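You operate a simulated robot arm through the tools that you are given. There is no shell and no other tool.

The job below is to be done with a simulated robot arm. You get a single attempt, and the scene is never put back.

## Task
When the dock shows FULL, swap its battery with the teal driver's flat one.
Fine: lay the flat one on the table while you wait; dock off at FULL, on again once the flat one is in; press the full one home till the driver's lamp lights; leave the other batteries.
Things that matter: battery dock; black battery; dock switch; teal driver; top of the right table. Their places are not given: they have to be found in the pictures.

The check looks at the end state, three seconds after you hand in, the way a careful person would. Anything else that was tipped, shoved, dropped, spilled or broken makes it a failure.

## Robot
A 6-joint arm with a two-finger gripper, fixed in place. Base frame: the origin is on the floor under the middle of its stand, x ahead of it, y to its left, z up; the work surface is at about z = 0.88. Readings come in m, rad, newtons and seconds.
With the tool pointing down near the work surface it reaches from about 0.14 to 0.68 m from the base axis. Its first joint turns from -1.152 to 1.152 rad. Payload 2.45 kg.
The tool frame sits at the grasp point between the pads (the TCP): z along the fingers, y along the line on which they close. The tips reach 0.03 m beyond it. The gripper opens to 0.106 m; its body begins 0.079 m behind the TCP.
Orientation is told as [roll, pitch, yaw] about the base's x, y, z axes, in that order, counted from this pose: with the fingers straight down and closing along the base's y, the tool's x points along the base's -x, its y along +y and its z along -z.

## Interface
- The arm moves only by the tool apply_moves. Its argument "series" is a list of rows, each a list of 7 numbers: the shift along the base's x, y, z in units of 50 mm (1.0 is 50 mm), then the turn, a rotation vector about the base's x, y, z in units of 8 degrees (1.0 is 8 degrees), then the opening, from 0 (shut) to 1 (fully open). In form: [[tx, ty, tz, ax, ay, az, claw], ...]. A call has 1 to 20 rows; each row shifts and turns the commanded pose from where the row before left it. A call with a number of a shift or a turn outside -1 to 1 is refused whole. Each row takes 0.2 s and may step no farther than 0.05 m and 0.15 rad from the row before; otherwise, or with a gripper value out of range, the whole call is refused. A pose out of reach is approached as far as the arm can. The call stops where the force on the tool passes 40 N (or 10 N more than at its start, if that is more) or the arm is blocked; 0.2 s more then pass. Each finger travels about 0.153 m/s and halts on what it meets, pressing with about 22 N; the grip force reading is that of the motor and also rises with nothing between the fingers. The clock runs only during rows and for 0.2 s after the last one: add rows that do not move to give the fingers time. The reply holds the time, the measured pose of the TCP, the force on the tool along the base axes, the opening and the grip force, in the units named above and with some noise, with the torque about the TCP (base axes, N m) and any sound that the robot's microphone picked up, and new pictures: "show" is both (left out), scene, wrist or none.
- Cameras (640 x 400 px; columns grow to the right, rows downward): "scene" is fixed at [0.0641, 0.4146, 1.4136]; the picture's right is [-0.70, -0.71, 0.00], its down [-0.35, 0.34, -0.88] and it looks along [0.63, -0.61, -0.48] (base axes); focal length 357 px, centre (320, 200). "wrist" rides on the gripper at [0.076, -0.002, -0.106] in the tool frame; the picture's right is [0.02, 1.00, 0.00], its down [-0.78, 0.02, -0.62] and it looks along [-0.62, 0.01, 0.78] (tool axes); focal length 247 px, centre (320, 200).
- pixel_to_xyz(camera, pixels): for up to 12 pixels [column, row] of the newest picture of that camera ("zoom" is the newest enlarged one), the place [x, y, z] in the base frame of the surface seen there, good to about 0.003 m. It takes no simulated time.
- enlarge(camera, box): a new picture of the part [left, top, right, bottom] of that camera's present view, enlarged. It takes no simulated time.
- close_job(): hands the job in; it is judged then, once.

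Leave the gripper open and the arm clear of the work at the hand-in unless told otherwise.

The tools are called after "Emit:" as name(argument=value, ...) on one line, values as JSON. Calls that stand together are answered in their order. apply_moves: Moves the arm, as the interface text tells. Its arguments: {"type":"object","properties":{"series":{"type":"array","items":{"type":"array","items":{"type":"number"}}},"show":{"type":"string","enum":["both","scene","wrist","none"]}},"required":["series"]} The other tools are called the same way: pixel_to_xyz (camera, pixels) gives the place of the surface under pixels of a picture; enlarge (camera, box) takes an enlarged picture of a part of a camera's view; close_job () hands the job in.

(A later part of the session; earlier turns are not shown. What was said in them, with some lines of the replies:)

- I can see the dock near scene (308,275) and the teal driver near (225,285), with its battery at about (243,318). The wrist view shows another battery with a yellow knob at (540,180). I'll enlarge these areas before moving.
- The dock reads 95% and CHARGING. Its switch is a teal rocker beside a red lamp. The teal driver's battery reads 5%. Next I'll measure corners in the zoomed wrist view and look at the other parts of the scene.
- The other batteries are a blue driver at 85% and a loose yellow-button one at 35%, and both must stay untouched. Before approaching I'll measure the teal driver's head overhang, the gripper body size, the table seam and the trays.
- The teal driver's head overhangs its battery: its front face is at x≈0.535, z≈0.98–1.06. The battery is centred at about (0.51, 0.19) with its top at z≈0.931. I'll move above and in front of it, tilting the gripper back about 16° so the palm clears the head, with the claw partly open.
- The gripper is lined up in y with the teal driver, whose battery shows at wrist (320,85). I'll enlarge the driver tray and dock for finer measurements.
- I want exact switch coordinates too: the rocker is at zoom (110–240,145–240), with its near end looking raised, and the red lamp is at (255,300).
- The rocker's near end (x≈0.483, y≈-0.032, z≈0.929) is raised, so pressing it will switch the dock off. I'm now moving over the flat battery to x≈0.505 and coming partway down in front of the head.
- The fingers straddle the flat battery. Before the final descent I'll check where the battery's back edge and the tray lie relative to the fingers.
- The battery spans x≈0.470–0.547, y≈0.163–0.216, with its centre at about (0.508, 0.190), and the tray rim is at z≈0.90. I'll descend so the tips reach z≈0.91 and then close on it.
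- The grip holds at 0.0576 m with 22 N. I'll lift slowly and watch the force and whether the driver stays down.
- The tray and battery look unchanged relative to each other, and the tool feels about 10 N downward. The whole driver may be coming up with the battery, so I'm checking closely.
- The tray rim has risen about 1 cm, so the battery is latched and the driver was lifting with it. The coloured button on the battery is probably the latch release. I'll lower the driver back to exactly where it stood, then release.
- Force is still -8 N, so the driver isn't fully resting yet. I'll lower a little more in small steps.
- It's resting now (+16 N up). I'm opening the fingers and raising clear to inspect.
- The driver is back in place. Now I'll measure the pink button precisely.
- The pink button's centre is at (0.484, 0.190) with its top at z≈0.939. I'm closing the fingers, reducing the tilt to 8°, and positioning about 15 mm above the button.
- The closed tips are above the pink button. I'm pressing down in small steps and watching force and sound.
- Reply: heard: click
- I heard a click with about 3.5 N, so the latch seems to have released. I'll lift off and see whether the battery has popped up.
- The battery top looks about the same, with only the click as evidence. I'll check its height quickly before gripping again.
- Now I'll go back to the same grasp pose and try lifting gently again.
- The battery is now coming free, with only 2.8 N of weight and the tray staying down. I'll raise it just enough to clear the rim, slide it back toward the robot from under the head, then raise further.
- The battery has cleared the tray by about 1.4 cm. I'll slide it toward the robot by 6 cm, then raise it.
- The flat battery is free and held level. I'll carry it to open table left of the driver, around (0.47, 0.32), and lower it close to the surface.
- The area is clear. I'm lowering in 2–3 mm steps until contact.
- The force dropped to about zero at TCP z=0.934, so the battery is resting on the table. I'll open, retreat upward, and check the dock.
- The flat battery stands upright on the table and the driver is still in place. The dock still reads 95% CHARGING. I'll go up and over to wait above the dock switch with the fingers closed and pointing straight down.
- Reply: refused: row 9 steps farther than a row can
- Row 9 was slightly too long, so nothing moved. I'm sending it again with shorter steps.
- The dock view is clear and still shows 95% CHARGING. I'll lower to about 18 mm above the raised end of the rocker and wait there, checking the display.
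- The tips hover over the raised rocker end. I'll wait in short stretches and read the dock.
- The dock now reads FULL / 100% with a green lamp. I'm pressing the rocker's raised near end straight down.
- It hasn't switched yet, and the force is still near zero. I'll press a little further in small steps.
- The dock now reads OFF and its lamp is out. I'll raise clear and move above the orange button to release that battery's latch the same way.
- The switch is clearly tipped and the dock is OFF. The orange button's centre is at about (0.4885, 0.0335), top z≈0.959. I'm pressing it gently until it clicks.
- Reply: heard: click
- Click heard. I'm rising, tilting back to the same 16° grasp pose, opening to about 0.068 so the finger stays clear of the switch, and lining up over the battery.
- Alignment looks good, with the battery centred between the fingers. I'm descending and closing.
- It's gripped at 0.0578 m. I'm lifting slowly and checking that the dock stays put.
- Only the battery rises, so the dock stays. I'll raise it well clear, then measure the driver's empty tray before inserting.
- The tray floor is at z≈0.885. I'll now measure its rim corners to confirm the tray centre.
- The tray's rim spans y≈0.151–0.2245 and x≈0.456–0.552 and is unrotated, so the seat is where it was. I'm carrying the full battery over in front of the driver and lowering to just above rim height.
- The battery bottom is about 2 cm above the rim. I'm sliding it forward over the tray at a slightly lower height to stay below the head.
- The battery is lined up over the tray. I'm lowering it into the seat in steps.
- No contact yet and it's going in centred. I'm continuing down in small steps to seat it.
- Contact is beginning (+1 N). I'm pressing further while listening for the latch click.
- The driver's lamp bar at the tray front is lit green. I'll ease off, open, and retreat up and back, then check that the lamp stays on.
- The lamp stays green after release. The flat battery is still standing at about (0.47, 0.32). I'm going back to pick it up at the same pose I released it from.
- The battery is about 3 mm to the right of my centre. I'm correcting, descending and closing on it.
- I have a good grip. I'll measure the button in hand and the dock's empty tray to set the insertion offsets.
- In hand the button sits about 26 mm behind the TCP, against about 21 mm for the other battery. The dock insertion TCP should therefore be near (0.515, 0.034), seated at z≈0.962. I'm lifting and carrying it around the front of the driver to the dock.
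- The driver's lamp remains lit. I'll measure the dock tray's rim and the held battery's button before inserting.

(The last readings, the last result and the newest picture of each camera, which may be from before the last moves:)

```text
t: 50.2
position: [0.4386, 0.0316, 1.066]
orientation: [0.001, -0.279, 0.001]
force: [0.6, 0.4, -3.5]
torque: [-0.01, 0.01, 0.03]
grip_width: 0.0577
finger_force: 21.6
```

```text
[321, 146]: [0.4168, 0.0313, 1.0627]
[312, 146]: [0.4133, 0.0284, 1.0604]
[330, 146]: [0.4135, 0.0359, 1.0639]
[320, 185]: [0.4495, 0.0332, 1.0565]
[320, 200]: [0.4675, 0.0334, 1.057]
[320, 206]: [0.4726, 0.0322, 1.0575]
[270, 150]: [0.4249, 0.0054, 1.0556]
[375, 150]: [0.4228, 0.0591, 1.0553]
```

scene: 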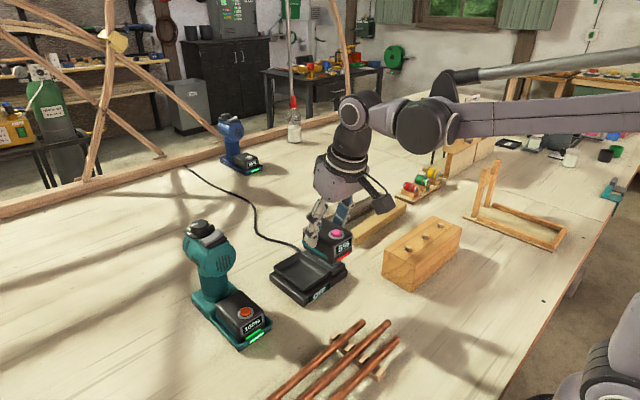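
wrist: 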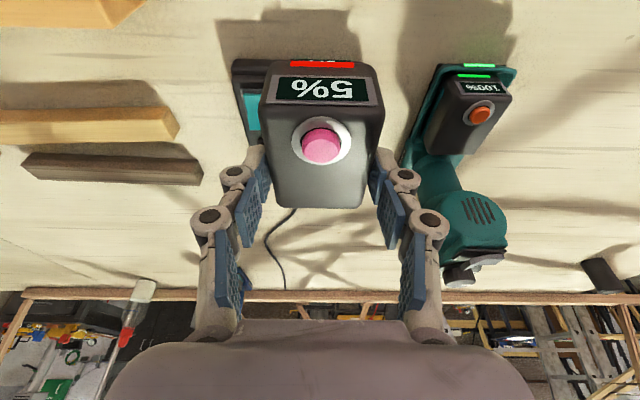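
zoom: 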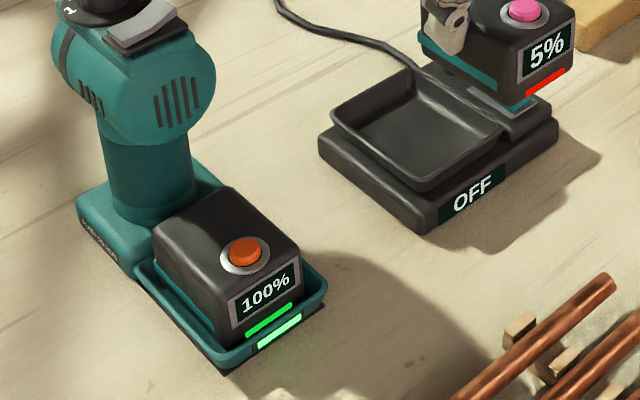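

The tray centre is at about (0.512, 0.0335) and its floor at z≈0.907. I'm moving over it at height, then descending to just above the rim for a check.

Emit:
apply_moves(series=[[0.5, 0.02, 0, 0, 0, 0, 0.3], [0.5, 0, 0, 0, 0, 0, 0.3], [0.5, 0, 0, 0, 0, 0, 0.3], [0, 0, -0.6, 0, 0, 0, 0.3], [0, 0, -0.6, 0, 0, 0, 0.3], [0, 0, -0.3, 0, 0, 0, 0.3], [0, 0, 0, 0, 0, 0, 0.3]], show="both")

Emit:
enlarge(camera="scene", box=[255, 230, 365, 310])

Emit:
pixel_to_xyz(camera="wrist", pixels=[[321, 146], [312, 146], [330, 146], [321, 138], [321, 154], [270, 150], [375, 150]])

```text
t: 51.8
position: [0.5158, 0.0335, 0.9882]
orientation: [-0.001, -0.279, 0.001]
force: [0.3, -0.4, -4.1]
torque: [0.01, -0.03, 0.0]
grip_width: 0.0574
finger_force: 22.1
```

scene: 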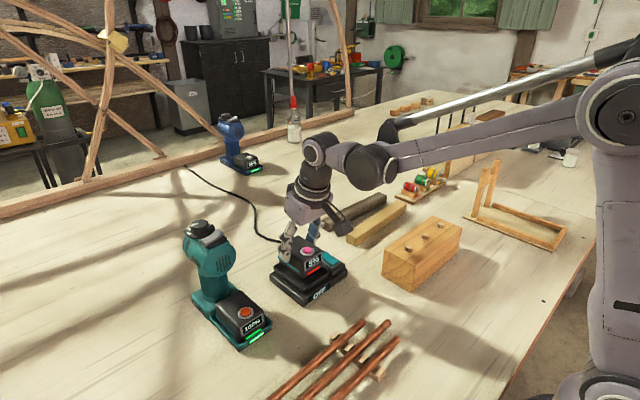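
wrist: 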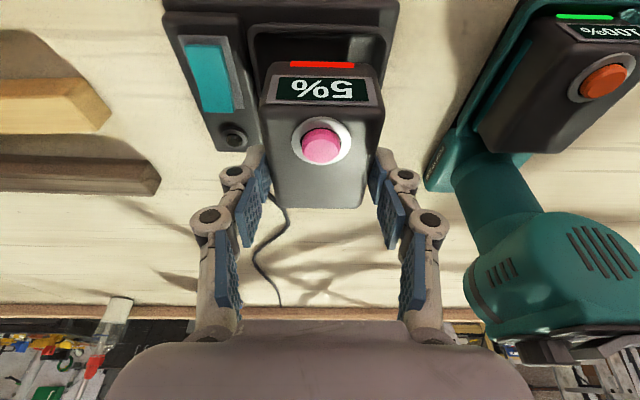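

```text
5.00 times, centred on (310, 270) of scene
```

zoom: 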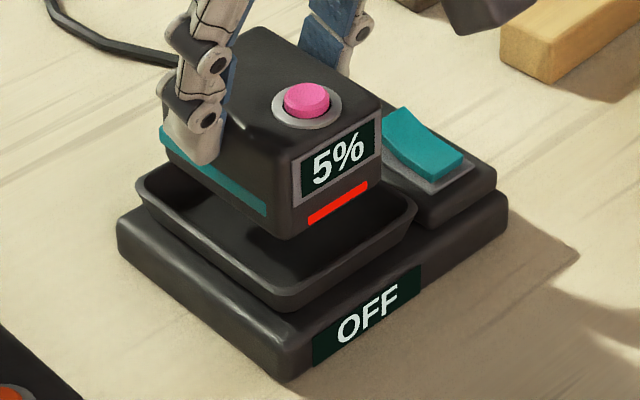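

```text
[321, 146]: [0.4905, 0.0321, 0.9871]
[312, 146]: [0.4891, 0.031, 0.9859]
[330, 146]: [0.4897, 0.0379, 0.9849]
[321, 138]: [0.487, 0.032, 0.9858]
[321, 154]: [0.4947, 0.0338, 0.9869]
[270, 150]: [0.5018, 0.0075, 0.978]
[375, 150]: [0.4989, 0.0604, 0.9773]
```

The button is at (0.490, 0.033), matching where the other battery sat. I'm lowering into the dock tray in steps.

Emit:
apply_moves(series=[[0, 0, -0.15, 0, 0, 0, 0.3], [0, 0, -0.1, 0, 0, 0, 0.3], [0, 0, -0.1, 0, 0, 0, 0.3], [0, 0, -0.05, 0, 0, 0, 0.3], [0, 0, 0, 0, 0, 0, 0.3]], show="wrist")

Emit:
enlarge(camera="scene", box=[255, 230, 365, 310])

```text
t: 53.0
position: [0.514, 0.0342, 0.9688]
orientation: [0.0, -0.278, 0.0]
force: [0.0, -0.4, -3.3]
torque: [-0.05, 0.0, 0.0]
grip_width: 0.0575
finger_force: 22.0
```

wrist: 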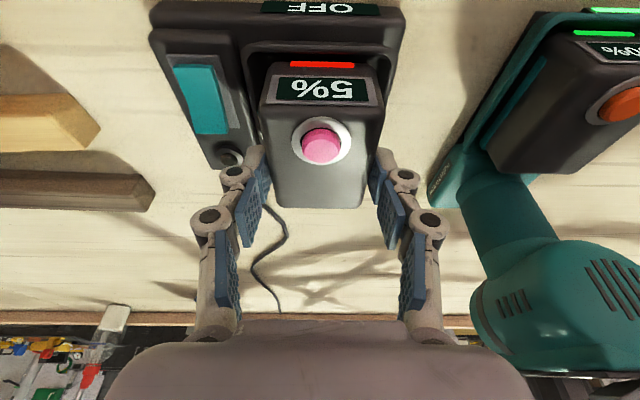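

```text
5.00 times, centred on (310, 270) of scene
```

zoom: 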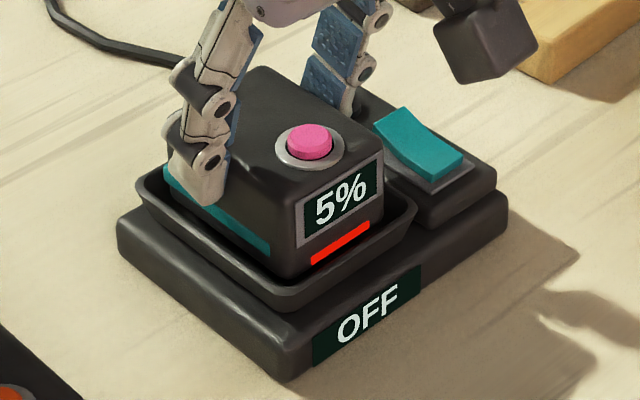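

It's going in centred with no resistance. I'm continuing down to seat and press it home.

Emit:
apply_moves(series=[[0, 0, -0.06, 0, 0, 0, 0.3], [0, 0, -0.06, 0, 0, 0, 0.3], [0, 0, -0.03, 0, 0, 0, 0.3], [0, 0, 0, 0, 0, 0, 0.3]], show="none")

Emit:
enlarge(camera="scene", box=[255, 230, 365, 310])

```text
t: 54.0
position: [0.5139, 0.0334, 0.9626]
orientation: [0.0, -0.278, 0.0]
force: [-3.4, -0.8, 13.0]
torque: [0.04, 0.0, -0.03]
grip_width: 0.0577
finger_force: 21.7
```

```text
5.00 times, centred on (310, 270) of scene
```

zoom: 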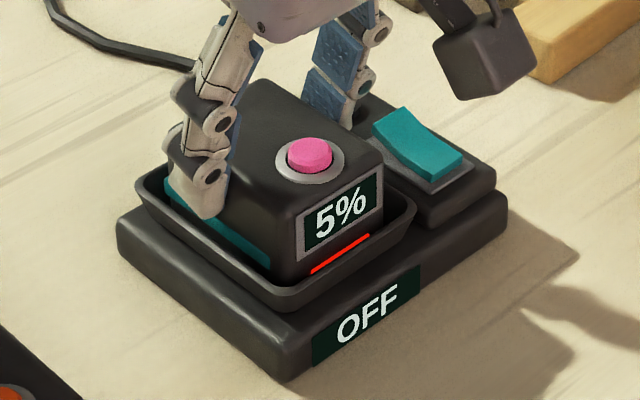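

It's seated with 13 N of push, though the red bar looks partly hidden compared with before. I'll look closer before releasing.

Emit:
enlarge(camera="scene", box=[280, 240, 350, 300])

Emit:
enlarge(camera="wrist", box=[230, 0, 410, 220])

Emit:
pixel_to_xyz(camera="wrist", pixels=[[321, 146], [320, 185], [320, 200], [320, 110], [285, 150], [360, 150], [290, 185], [355, 185]])

```text
6.67 times, centred on (315, 270) of scene
```

zoom: 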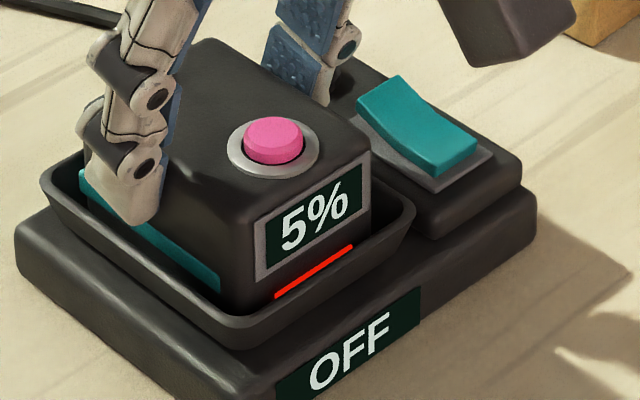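

```text
1.82 times, centred on (320, 110) of wrist
```

zoom: 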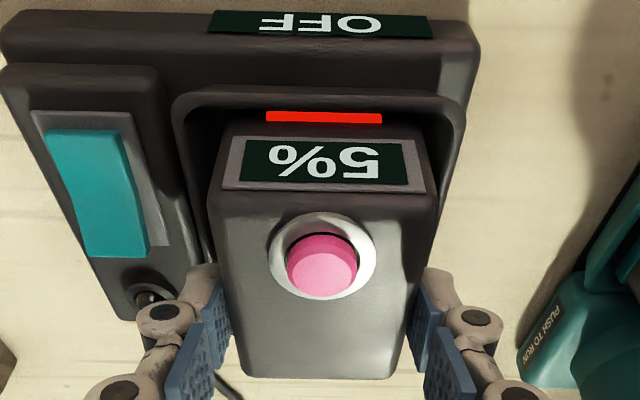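

```text
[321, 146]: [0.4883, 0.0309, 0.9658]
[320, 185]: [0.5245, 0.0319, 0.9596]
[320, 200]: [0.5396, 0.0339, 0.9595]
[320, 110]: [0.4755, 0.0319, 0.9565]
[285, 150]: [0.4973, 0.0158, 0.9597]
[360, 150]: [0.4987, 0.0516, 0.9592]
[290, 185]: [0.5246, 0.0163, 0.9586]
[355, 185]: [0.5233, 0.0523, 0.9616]
```

The battery looks about 2 mm lower than the previous one did in the dock. I'll measure the current picture.

Emit:
enlarge(camera="scene", box=[280, 240, 350, 300])

Emit:
pixel_to_xyz(camera="zoom", pixels=[[275, 135], [275, 120], [255, 205], [360, 150], [190, 60], [200, 110], [230, 60], [310, 275], [312, 285], [312, 292], [220, 220], [150, 300]])

```text
6.67 times, centred on (315, 270) of scene
```

zoom: 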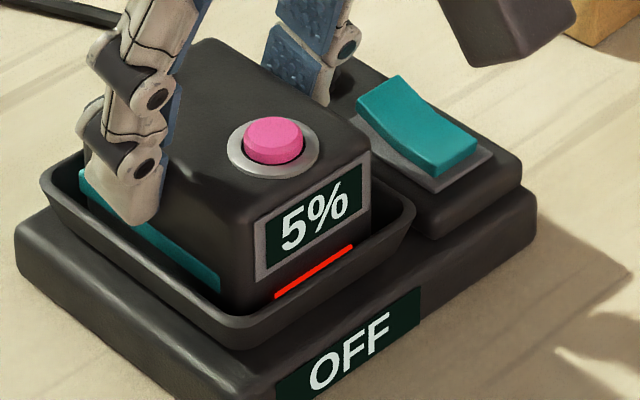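

```text
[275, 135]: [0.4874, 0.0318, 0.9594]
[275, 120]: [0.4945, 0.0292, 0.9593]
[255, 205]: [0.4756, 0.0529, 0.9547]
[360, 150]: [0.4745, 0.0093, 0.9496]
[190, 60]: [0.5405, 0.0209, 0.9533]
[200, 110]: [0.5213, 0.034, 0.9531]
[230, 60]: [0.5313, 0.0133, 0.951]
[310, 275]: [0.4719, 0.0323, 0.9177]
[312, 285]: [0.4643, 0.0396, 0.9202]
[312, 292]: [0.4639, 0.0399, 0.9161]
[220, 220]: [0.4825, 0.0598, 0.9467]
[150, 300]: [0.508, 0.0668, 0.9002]
```

The top is at z≈0.953, the same seated height as before, just about 2 mm closer to the front rim. It sits on the tray floor. I'll release gently and retreat upward.

Emit:
apply_moves(series=[[0, 0, 0.02, 0, 0, 0, 0.3], [0, 0, 0, 0, 0, 0, 0.5], [0, 0, 0, 0, 0, 0, 0.64], [0, 0, 0.4, 0, 0, 0, 0.64], [0, 0, 0.8, 0, 0, 0, 0.64], [-0.2, 0, 0.4, 0, 0, 0, 0.64]], show="both")

Emit:
enlarge(camera="scene", box=[255, 230, 365, 310])

Emit:
pixel_to_xyz(camera="zoom", pixels=[[308, 150], [250, 110], [200, 130], [260, 90], [290, 200], [375, 160], [340, 255]])

```text
t: 55.4
position: [0.5054, 0.0323, 1.0432]
orientation: [0.001, -0.28, 0.001]
force: [0.1, -1.1, -0.6]
torque: [-0.02, -0.05, -0.05]
grip_width: 0.068
finger_force: 0.1
```

scene: 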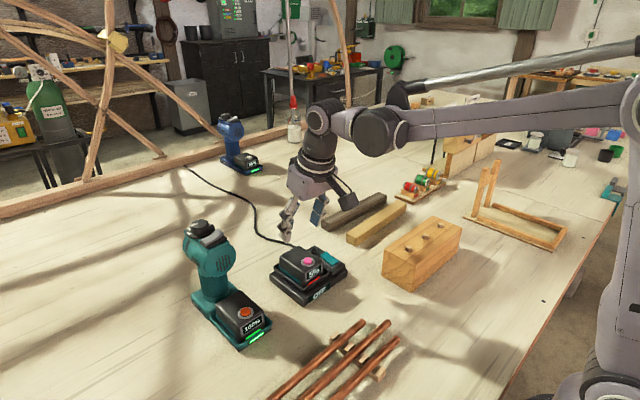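
wrist: 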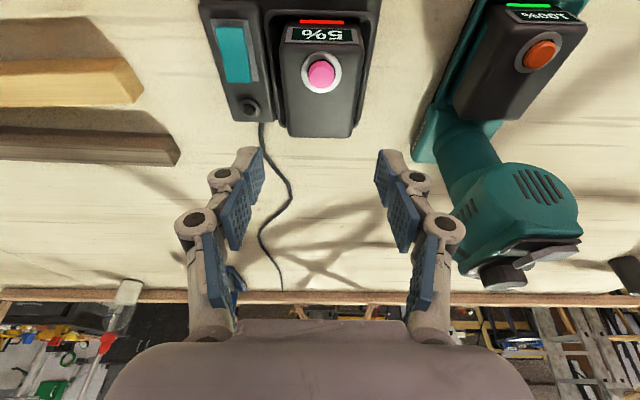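

```text
5.00 times, centred on (310, 270) of scene
```

zoom: 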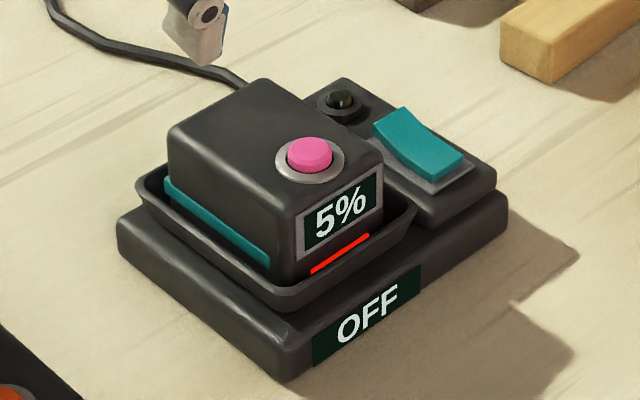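

```text
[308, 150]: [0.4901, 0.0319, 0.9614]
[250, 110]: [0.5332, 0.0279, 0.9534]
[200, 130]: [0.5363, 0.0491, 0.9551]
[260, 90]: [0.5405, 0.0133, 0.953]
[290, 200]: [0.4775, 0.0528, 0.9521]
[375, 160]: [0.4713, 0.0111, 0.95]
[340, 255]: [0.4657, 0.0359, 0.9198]
```

The flat battery sits squarely in the dock and the driver's lamp is still green. Next I'll measure the rocker's far end, which is now raised, to switch the dock on.

Emit:
enlarge(camera="wrist", box=[190, 0, 290, 130])

Emit:
pixel_to_xyz(camera="wrist", pixels=[[227, 30], [235, 30], [228, 45], [236, 55], [230, 65], [236, 76], [246, 76], [250, 108], [226, 78], [240, 80]])

Emit:
enlarge(camera="scene", box=[295, 235, 351, 270])

Emit:
pixel_to_xyz(camera="zoom", pixels=[[360, 200], [330, 215], [355, 215], [350, 240], [400, 260], [440, 290], [410, 300], [350, 190], [310, 215], [370, 250]])

```text
3.08 times, centred on (240, 65) of wrist
```

zoom: 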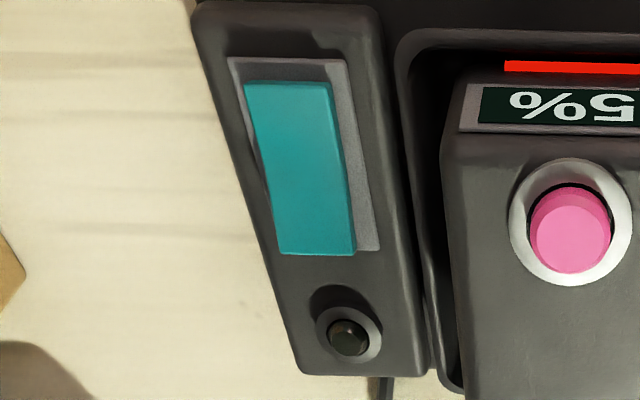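

```text
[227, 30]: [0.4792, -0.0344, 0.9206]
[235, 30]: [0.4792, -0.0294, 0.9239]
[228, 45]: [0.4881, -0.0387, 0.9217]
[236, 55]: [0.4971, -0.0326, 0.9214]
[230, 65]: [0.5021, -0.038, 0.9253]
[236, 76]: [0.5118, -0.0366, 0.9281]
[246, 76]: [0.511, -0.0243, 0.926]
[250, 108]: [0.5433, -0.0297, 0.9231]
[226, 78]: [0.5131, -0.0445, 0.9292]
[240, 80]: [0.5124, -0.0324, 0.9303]
```

```text
11.43 times, centred on (323, 252) of scene
```

zoom: 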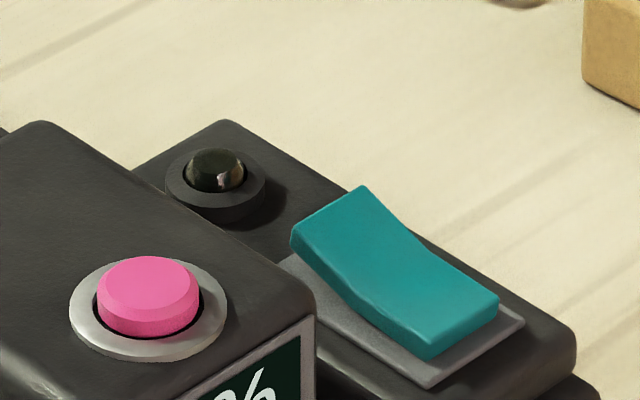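

```text
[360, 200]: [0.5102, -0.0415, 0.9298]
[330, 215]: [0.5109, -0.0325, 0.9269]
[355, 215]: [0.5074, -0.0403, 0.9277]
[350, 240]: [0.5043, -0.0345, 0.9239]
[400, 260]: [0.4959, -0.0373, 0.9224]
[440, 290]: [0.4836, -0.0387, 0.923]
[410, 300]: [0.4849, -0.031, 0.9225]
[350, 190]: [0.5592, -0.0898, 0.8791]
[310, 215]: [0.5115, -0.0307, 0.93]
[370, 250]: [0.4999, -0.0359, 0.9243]
```

The far end is raised at (0.511, -0.035, 0.930). I'm closing the fingers, straightening up, moving above it, and lowering to about 2 cm over it.

Emit:
apply_moves(series=[[0, -0.3, 0.1, 0, 1, 0, 0.3], [0, -0.5, 0, 0, 1, 0, 0], [0.08, -0.55, 0, 0, 0, 0, 0], [0, 0, -0.6, 0, 0, 0, 0], [0, 0, -0.6, 0, 0, 0, 0], [0, 0, 0, 0, 0, 0, 0]], show="both")

Emit:
enlarge(camera="scene", box=[255, 230, 365, 310])

```text
t: 56.8
position: [0.5106, -0.0338, 0.9867]
orientation: [-0.001, 0.001, -0.001]
force: [-0.1, 0.5, -0.1]
torque: [0.01, -0.03, 0.03]
grip_width: 0.0
finger_force: 22.3
```

scene: 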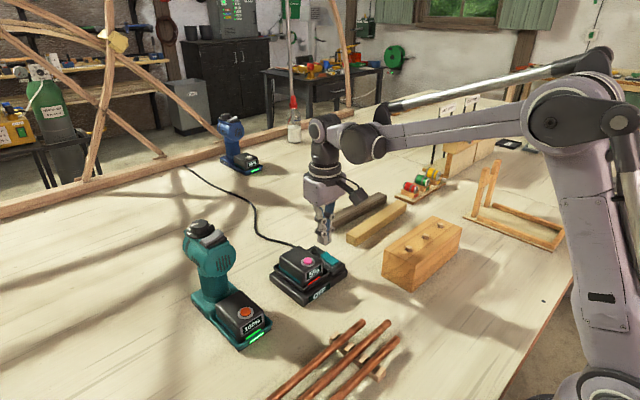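
wrist: 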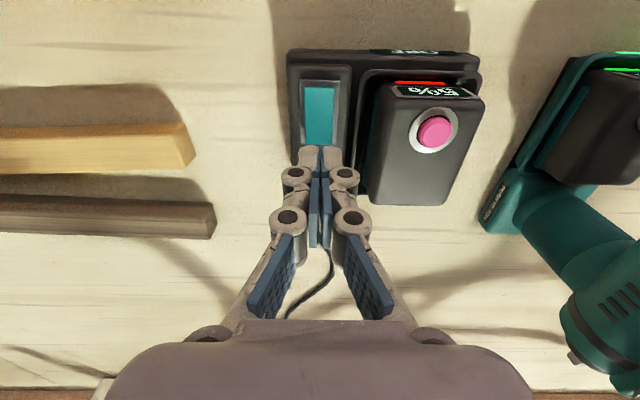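

```text
5.00 times, centred on (310, 270) of scene
```

zoom: 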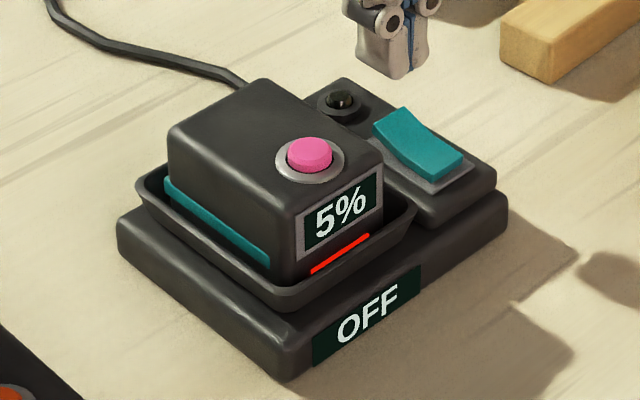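

The tips are over the far end. I'm pressing it down in small steps.

Emit:
apply_moves(series=[[0, -0.02, -0.3, 0, 0, 0, 0], [0, 0, -0.2, 0, 0, 0, 0], [0, 0, -0.06, 0, 0, 0, 0], [0, 0, -0.06, 0, 0, 0, 0], [0, 0, -0.05, 0, 0, 0, 0], [0, 0, -0.04, 0, 0, 0, 0]], show="none")

Emit:
enlarge(camera="scene", box=[255, 230, 365, 310])

```text
t: 58.2
position: [0.5084, -0.0351, 0.9527]
orientation: [0.002, 0.001, 0.002]
force: [-0.1, 0.7, 0.7]
torque: [0.03, 0.01, 0.01]
grip_width: 0.0001
finger_force: 28.3
```

```text
5.00 times, centred on (310, 270) of scene
```

zoom: 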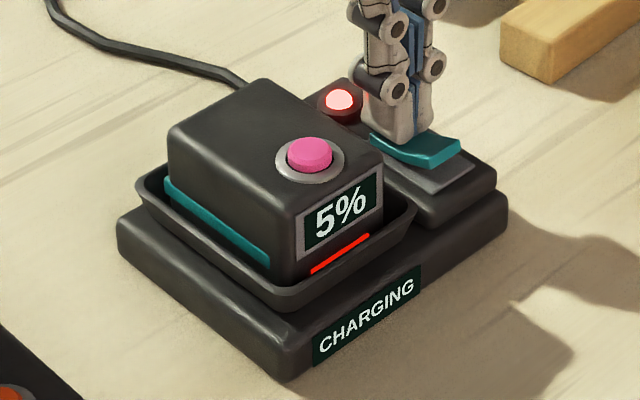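

The dock reads CHARGING with its red lamp on. I'm raising straight up, backing away and opening the gripper.

Emit:
apply_moves(series=[[0, 0, 0.3, 0, 0, 0, 0], [0, 0, 0.8, 0, 0, 0, 0], [0, 0, 0.9, 0, 0, 0, 0], [0, 0, 0.9, 0, 0, 0, 0.3], [-0.7, 0, 0.6, 0, 0, 0, 0.7], [-0.7, 0, 0.6, 0, 0, 0, 1], [-0.7, 0, 0.3, 0, 0, 0, 1], [-0.7, 0, 0, 0, 0, 0, 1], [0, 0, 0, 0, 0, 0, 1]], show="both")

Emit:
enlarge(camera="scene", box=[160, 210, 370, 360])

Emit:
enlarge(camera="wrist", box=[200, 60, 640, 300])

```text
t: 60.2
position: [0.3663, -0.0362, 1.1723]
orientation: [0.0, 0.001, 0.0]
force: [1.4, -0.4, 0.9]
torque: [-0.01, -0.02, 0.01]
grip_width: 0.1061
finger_force: 0.0
```

scene: 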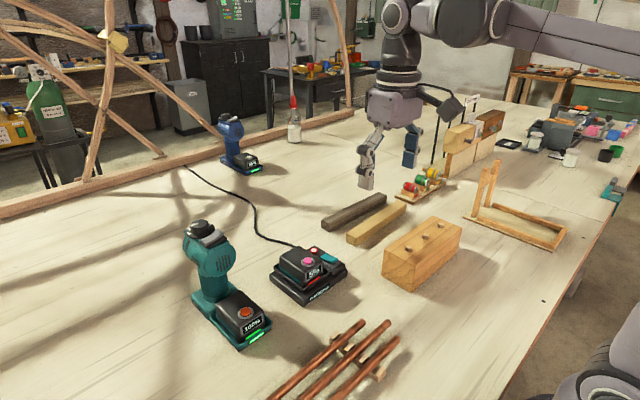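
wrist: 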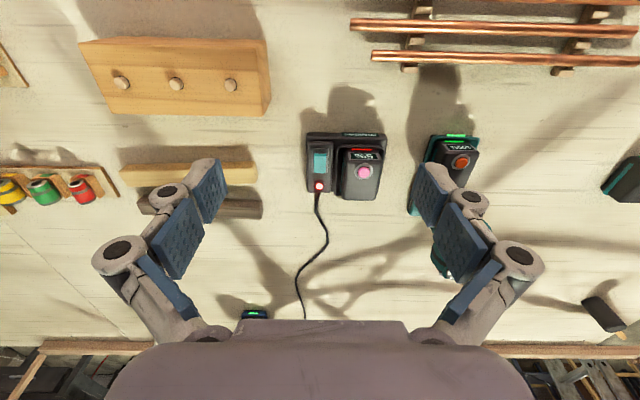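

```text
2.67 times, centred on (265, 285) of scene
```

zoom: 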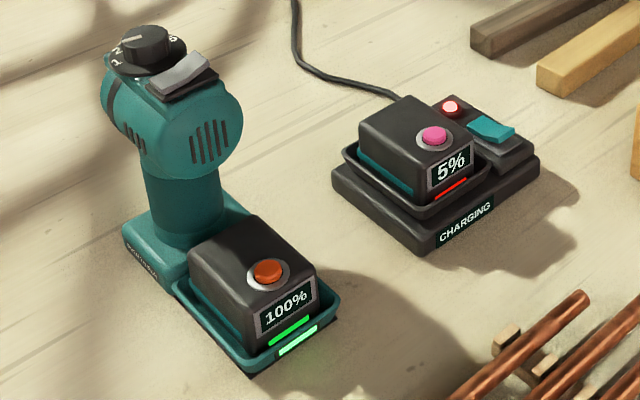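

```text
1.45 times, centred on (420, 180) of wrist
```

zoom: 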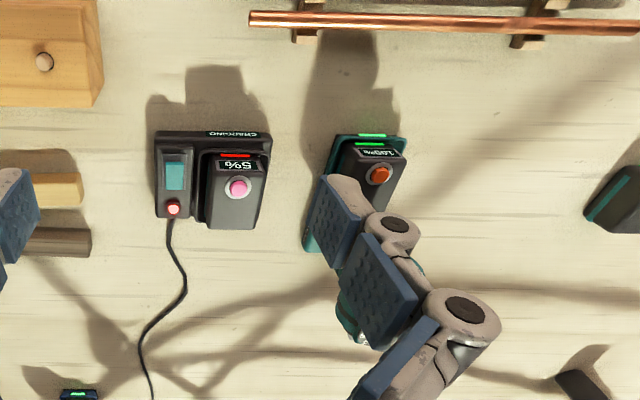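

All the end conditions check out:
- **Teal driver:** it holds the 100% battery and its lamp is green.
- **Dock:** it holds the 5% battery, is switched on and reads CHARGING.
- **Everything else:** the other batteries and objects are where they were.
- **Arm:** it is clear with the gripper open.

I'm handing in now.

Emit:
close_job()

```text
The job is handed in.
```

I swapped the batteries and handed the job in; I haven't seen the check's result. After my last move, the pictures showed:

- **Teal driver:** it holds the full battery (orange button, 100%), pressed home, and its lamp is lit green.
- **Dock:** I switched it off at FULL before taking the battery out. It now holds the flat battery (pink button, 5%), is switched on again, and reads CHARGING.
- **Other batteries:** I didn't touch the blue driver's battery or the loose yellow-button one.
- **Arm:** it is raised clear of the work with the gripper open.

- **Driver lifted once:** my first pull on the flat battery raised the teal driver about 1 cm, because the battery was still latched. I set it back down in the same place and released the latch with the button on the battery.
- **Flat battery's seating:** it sits about 2 mm closer to the front rim of the dock tray than the other one did, but it is fully seated.
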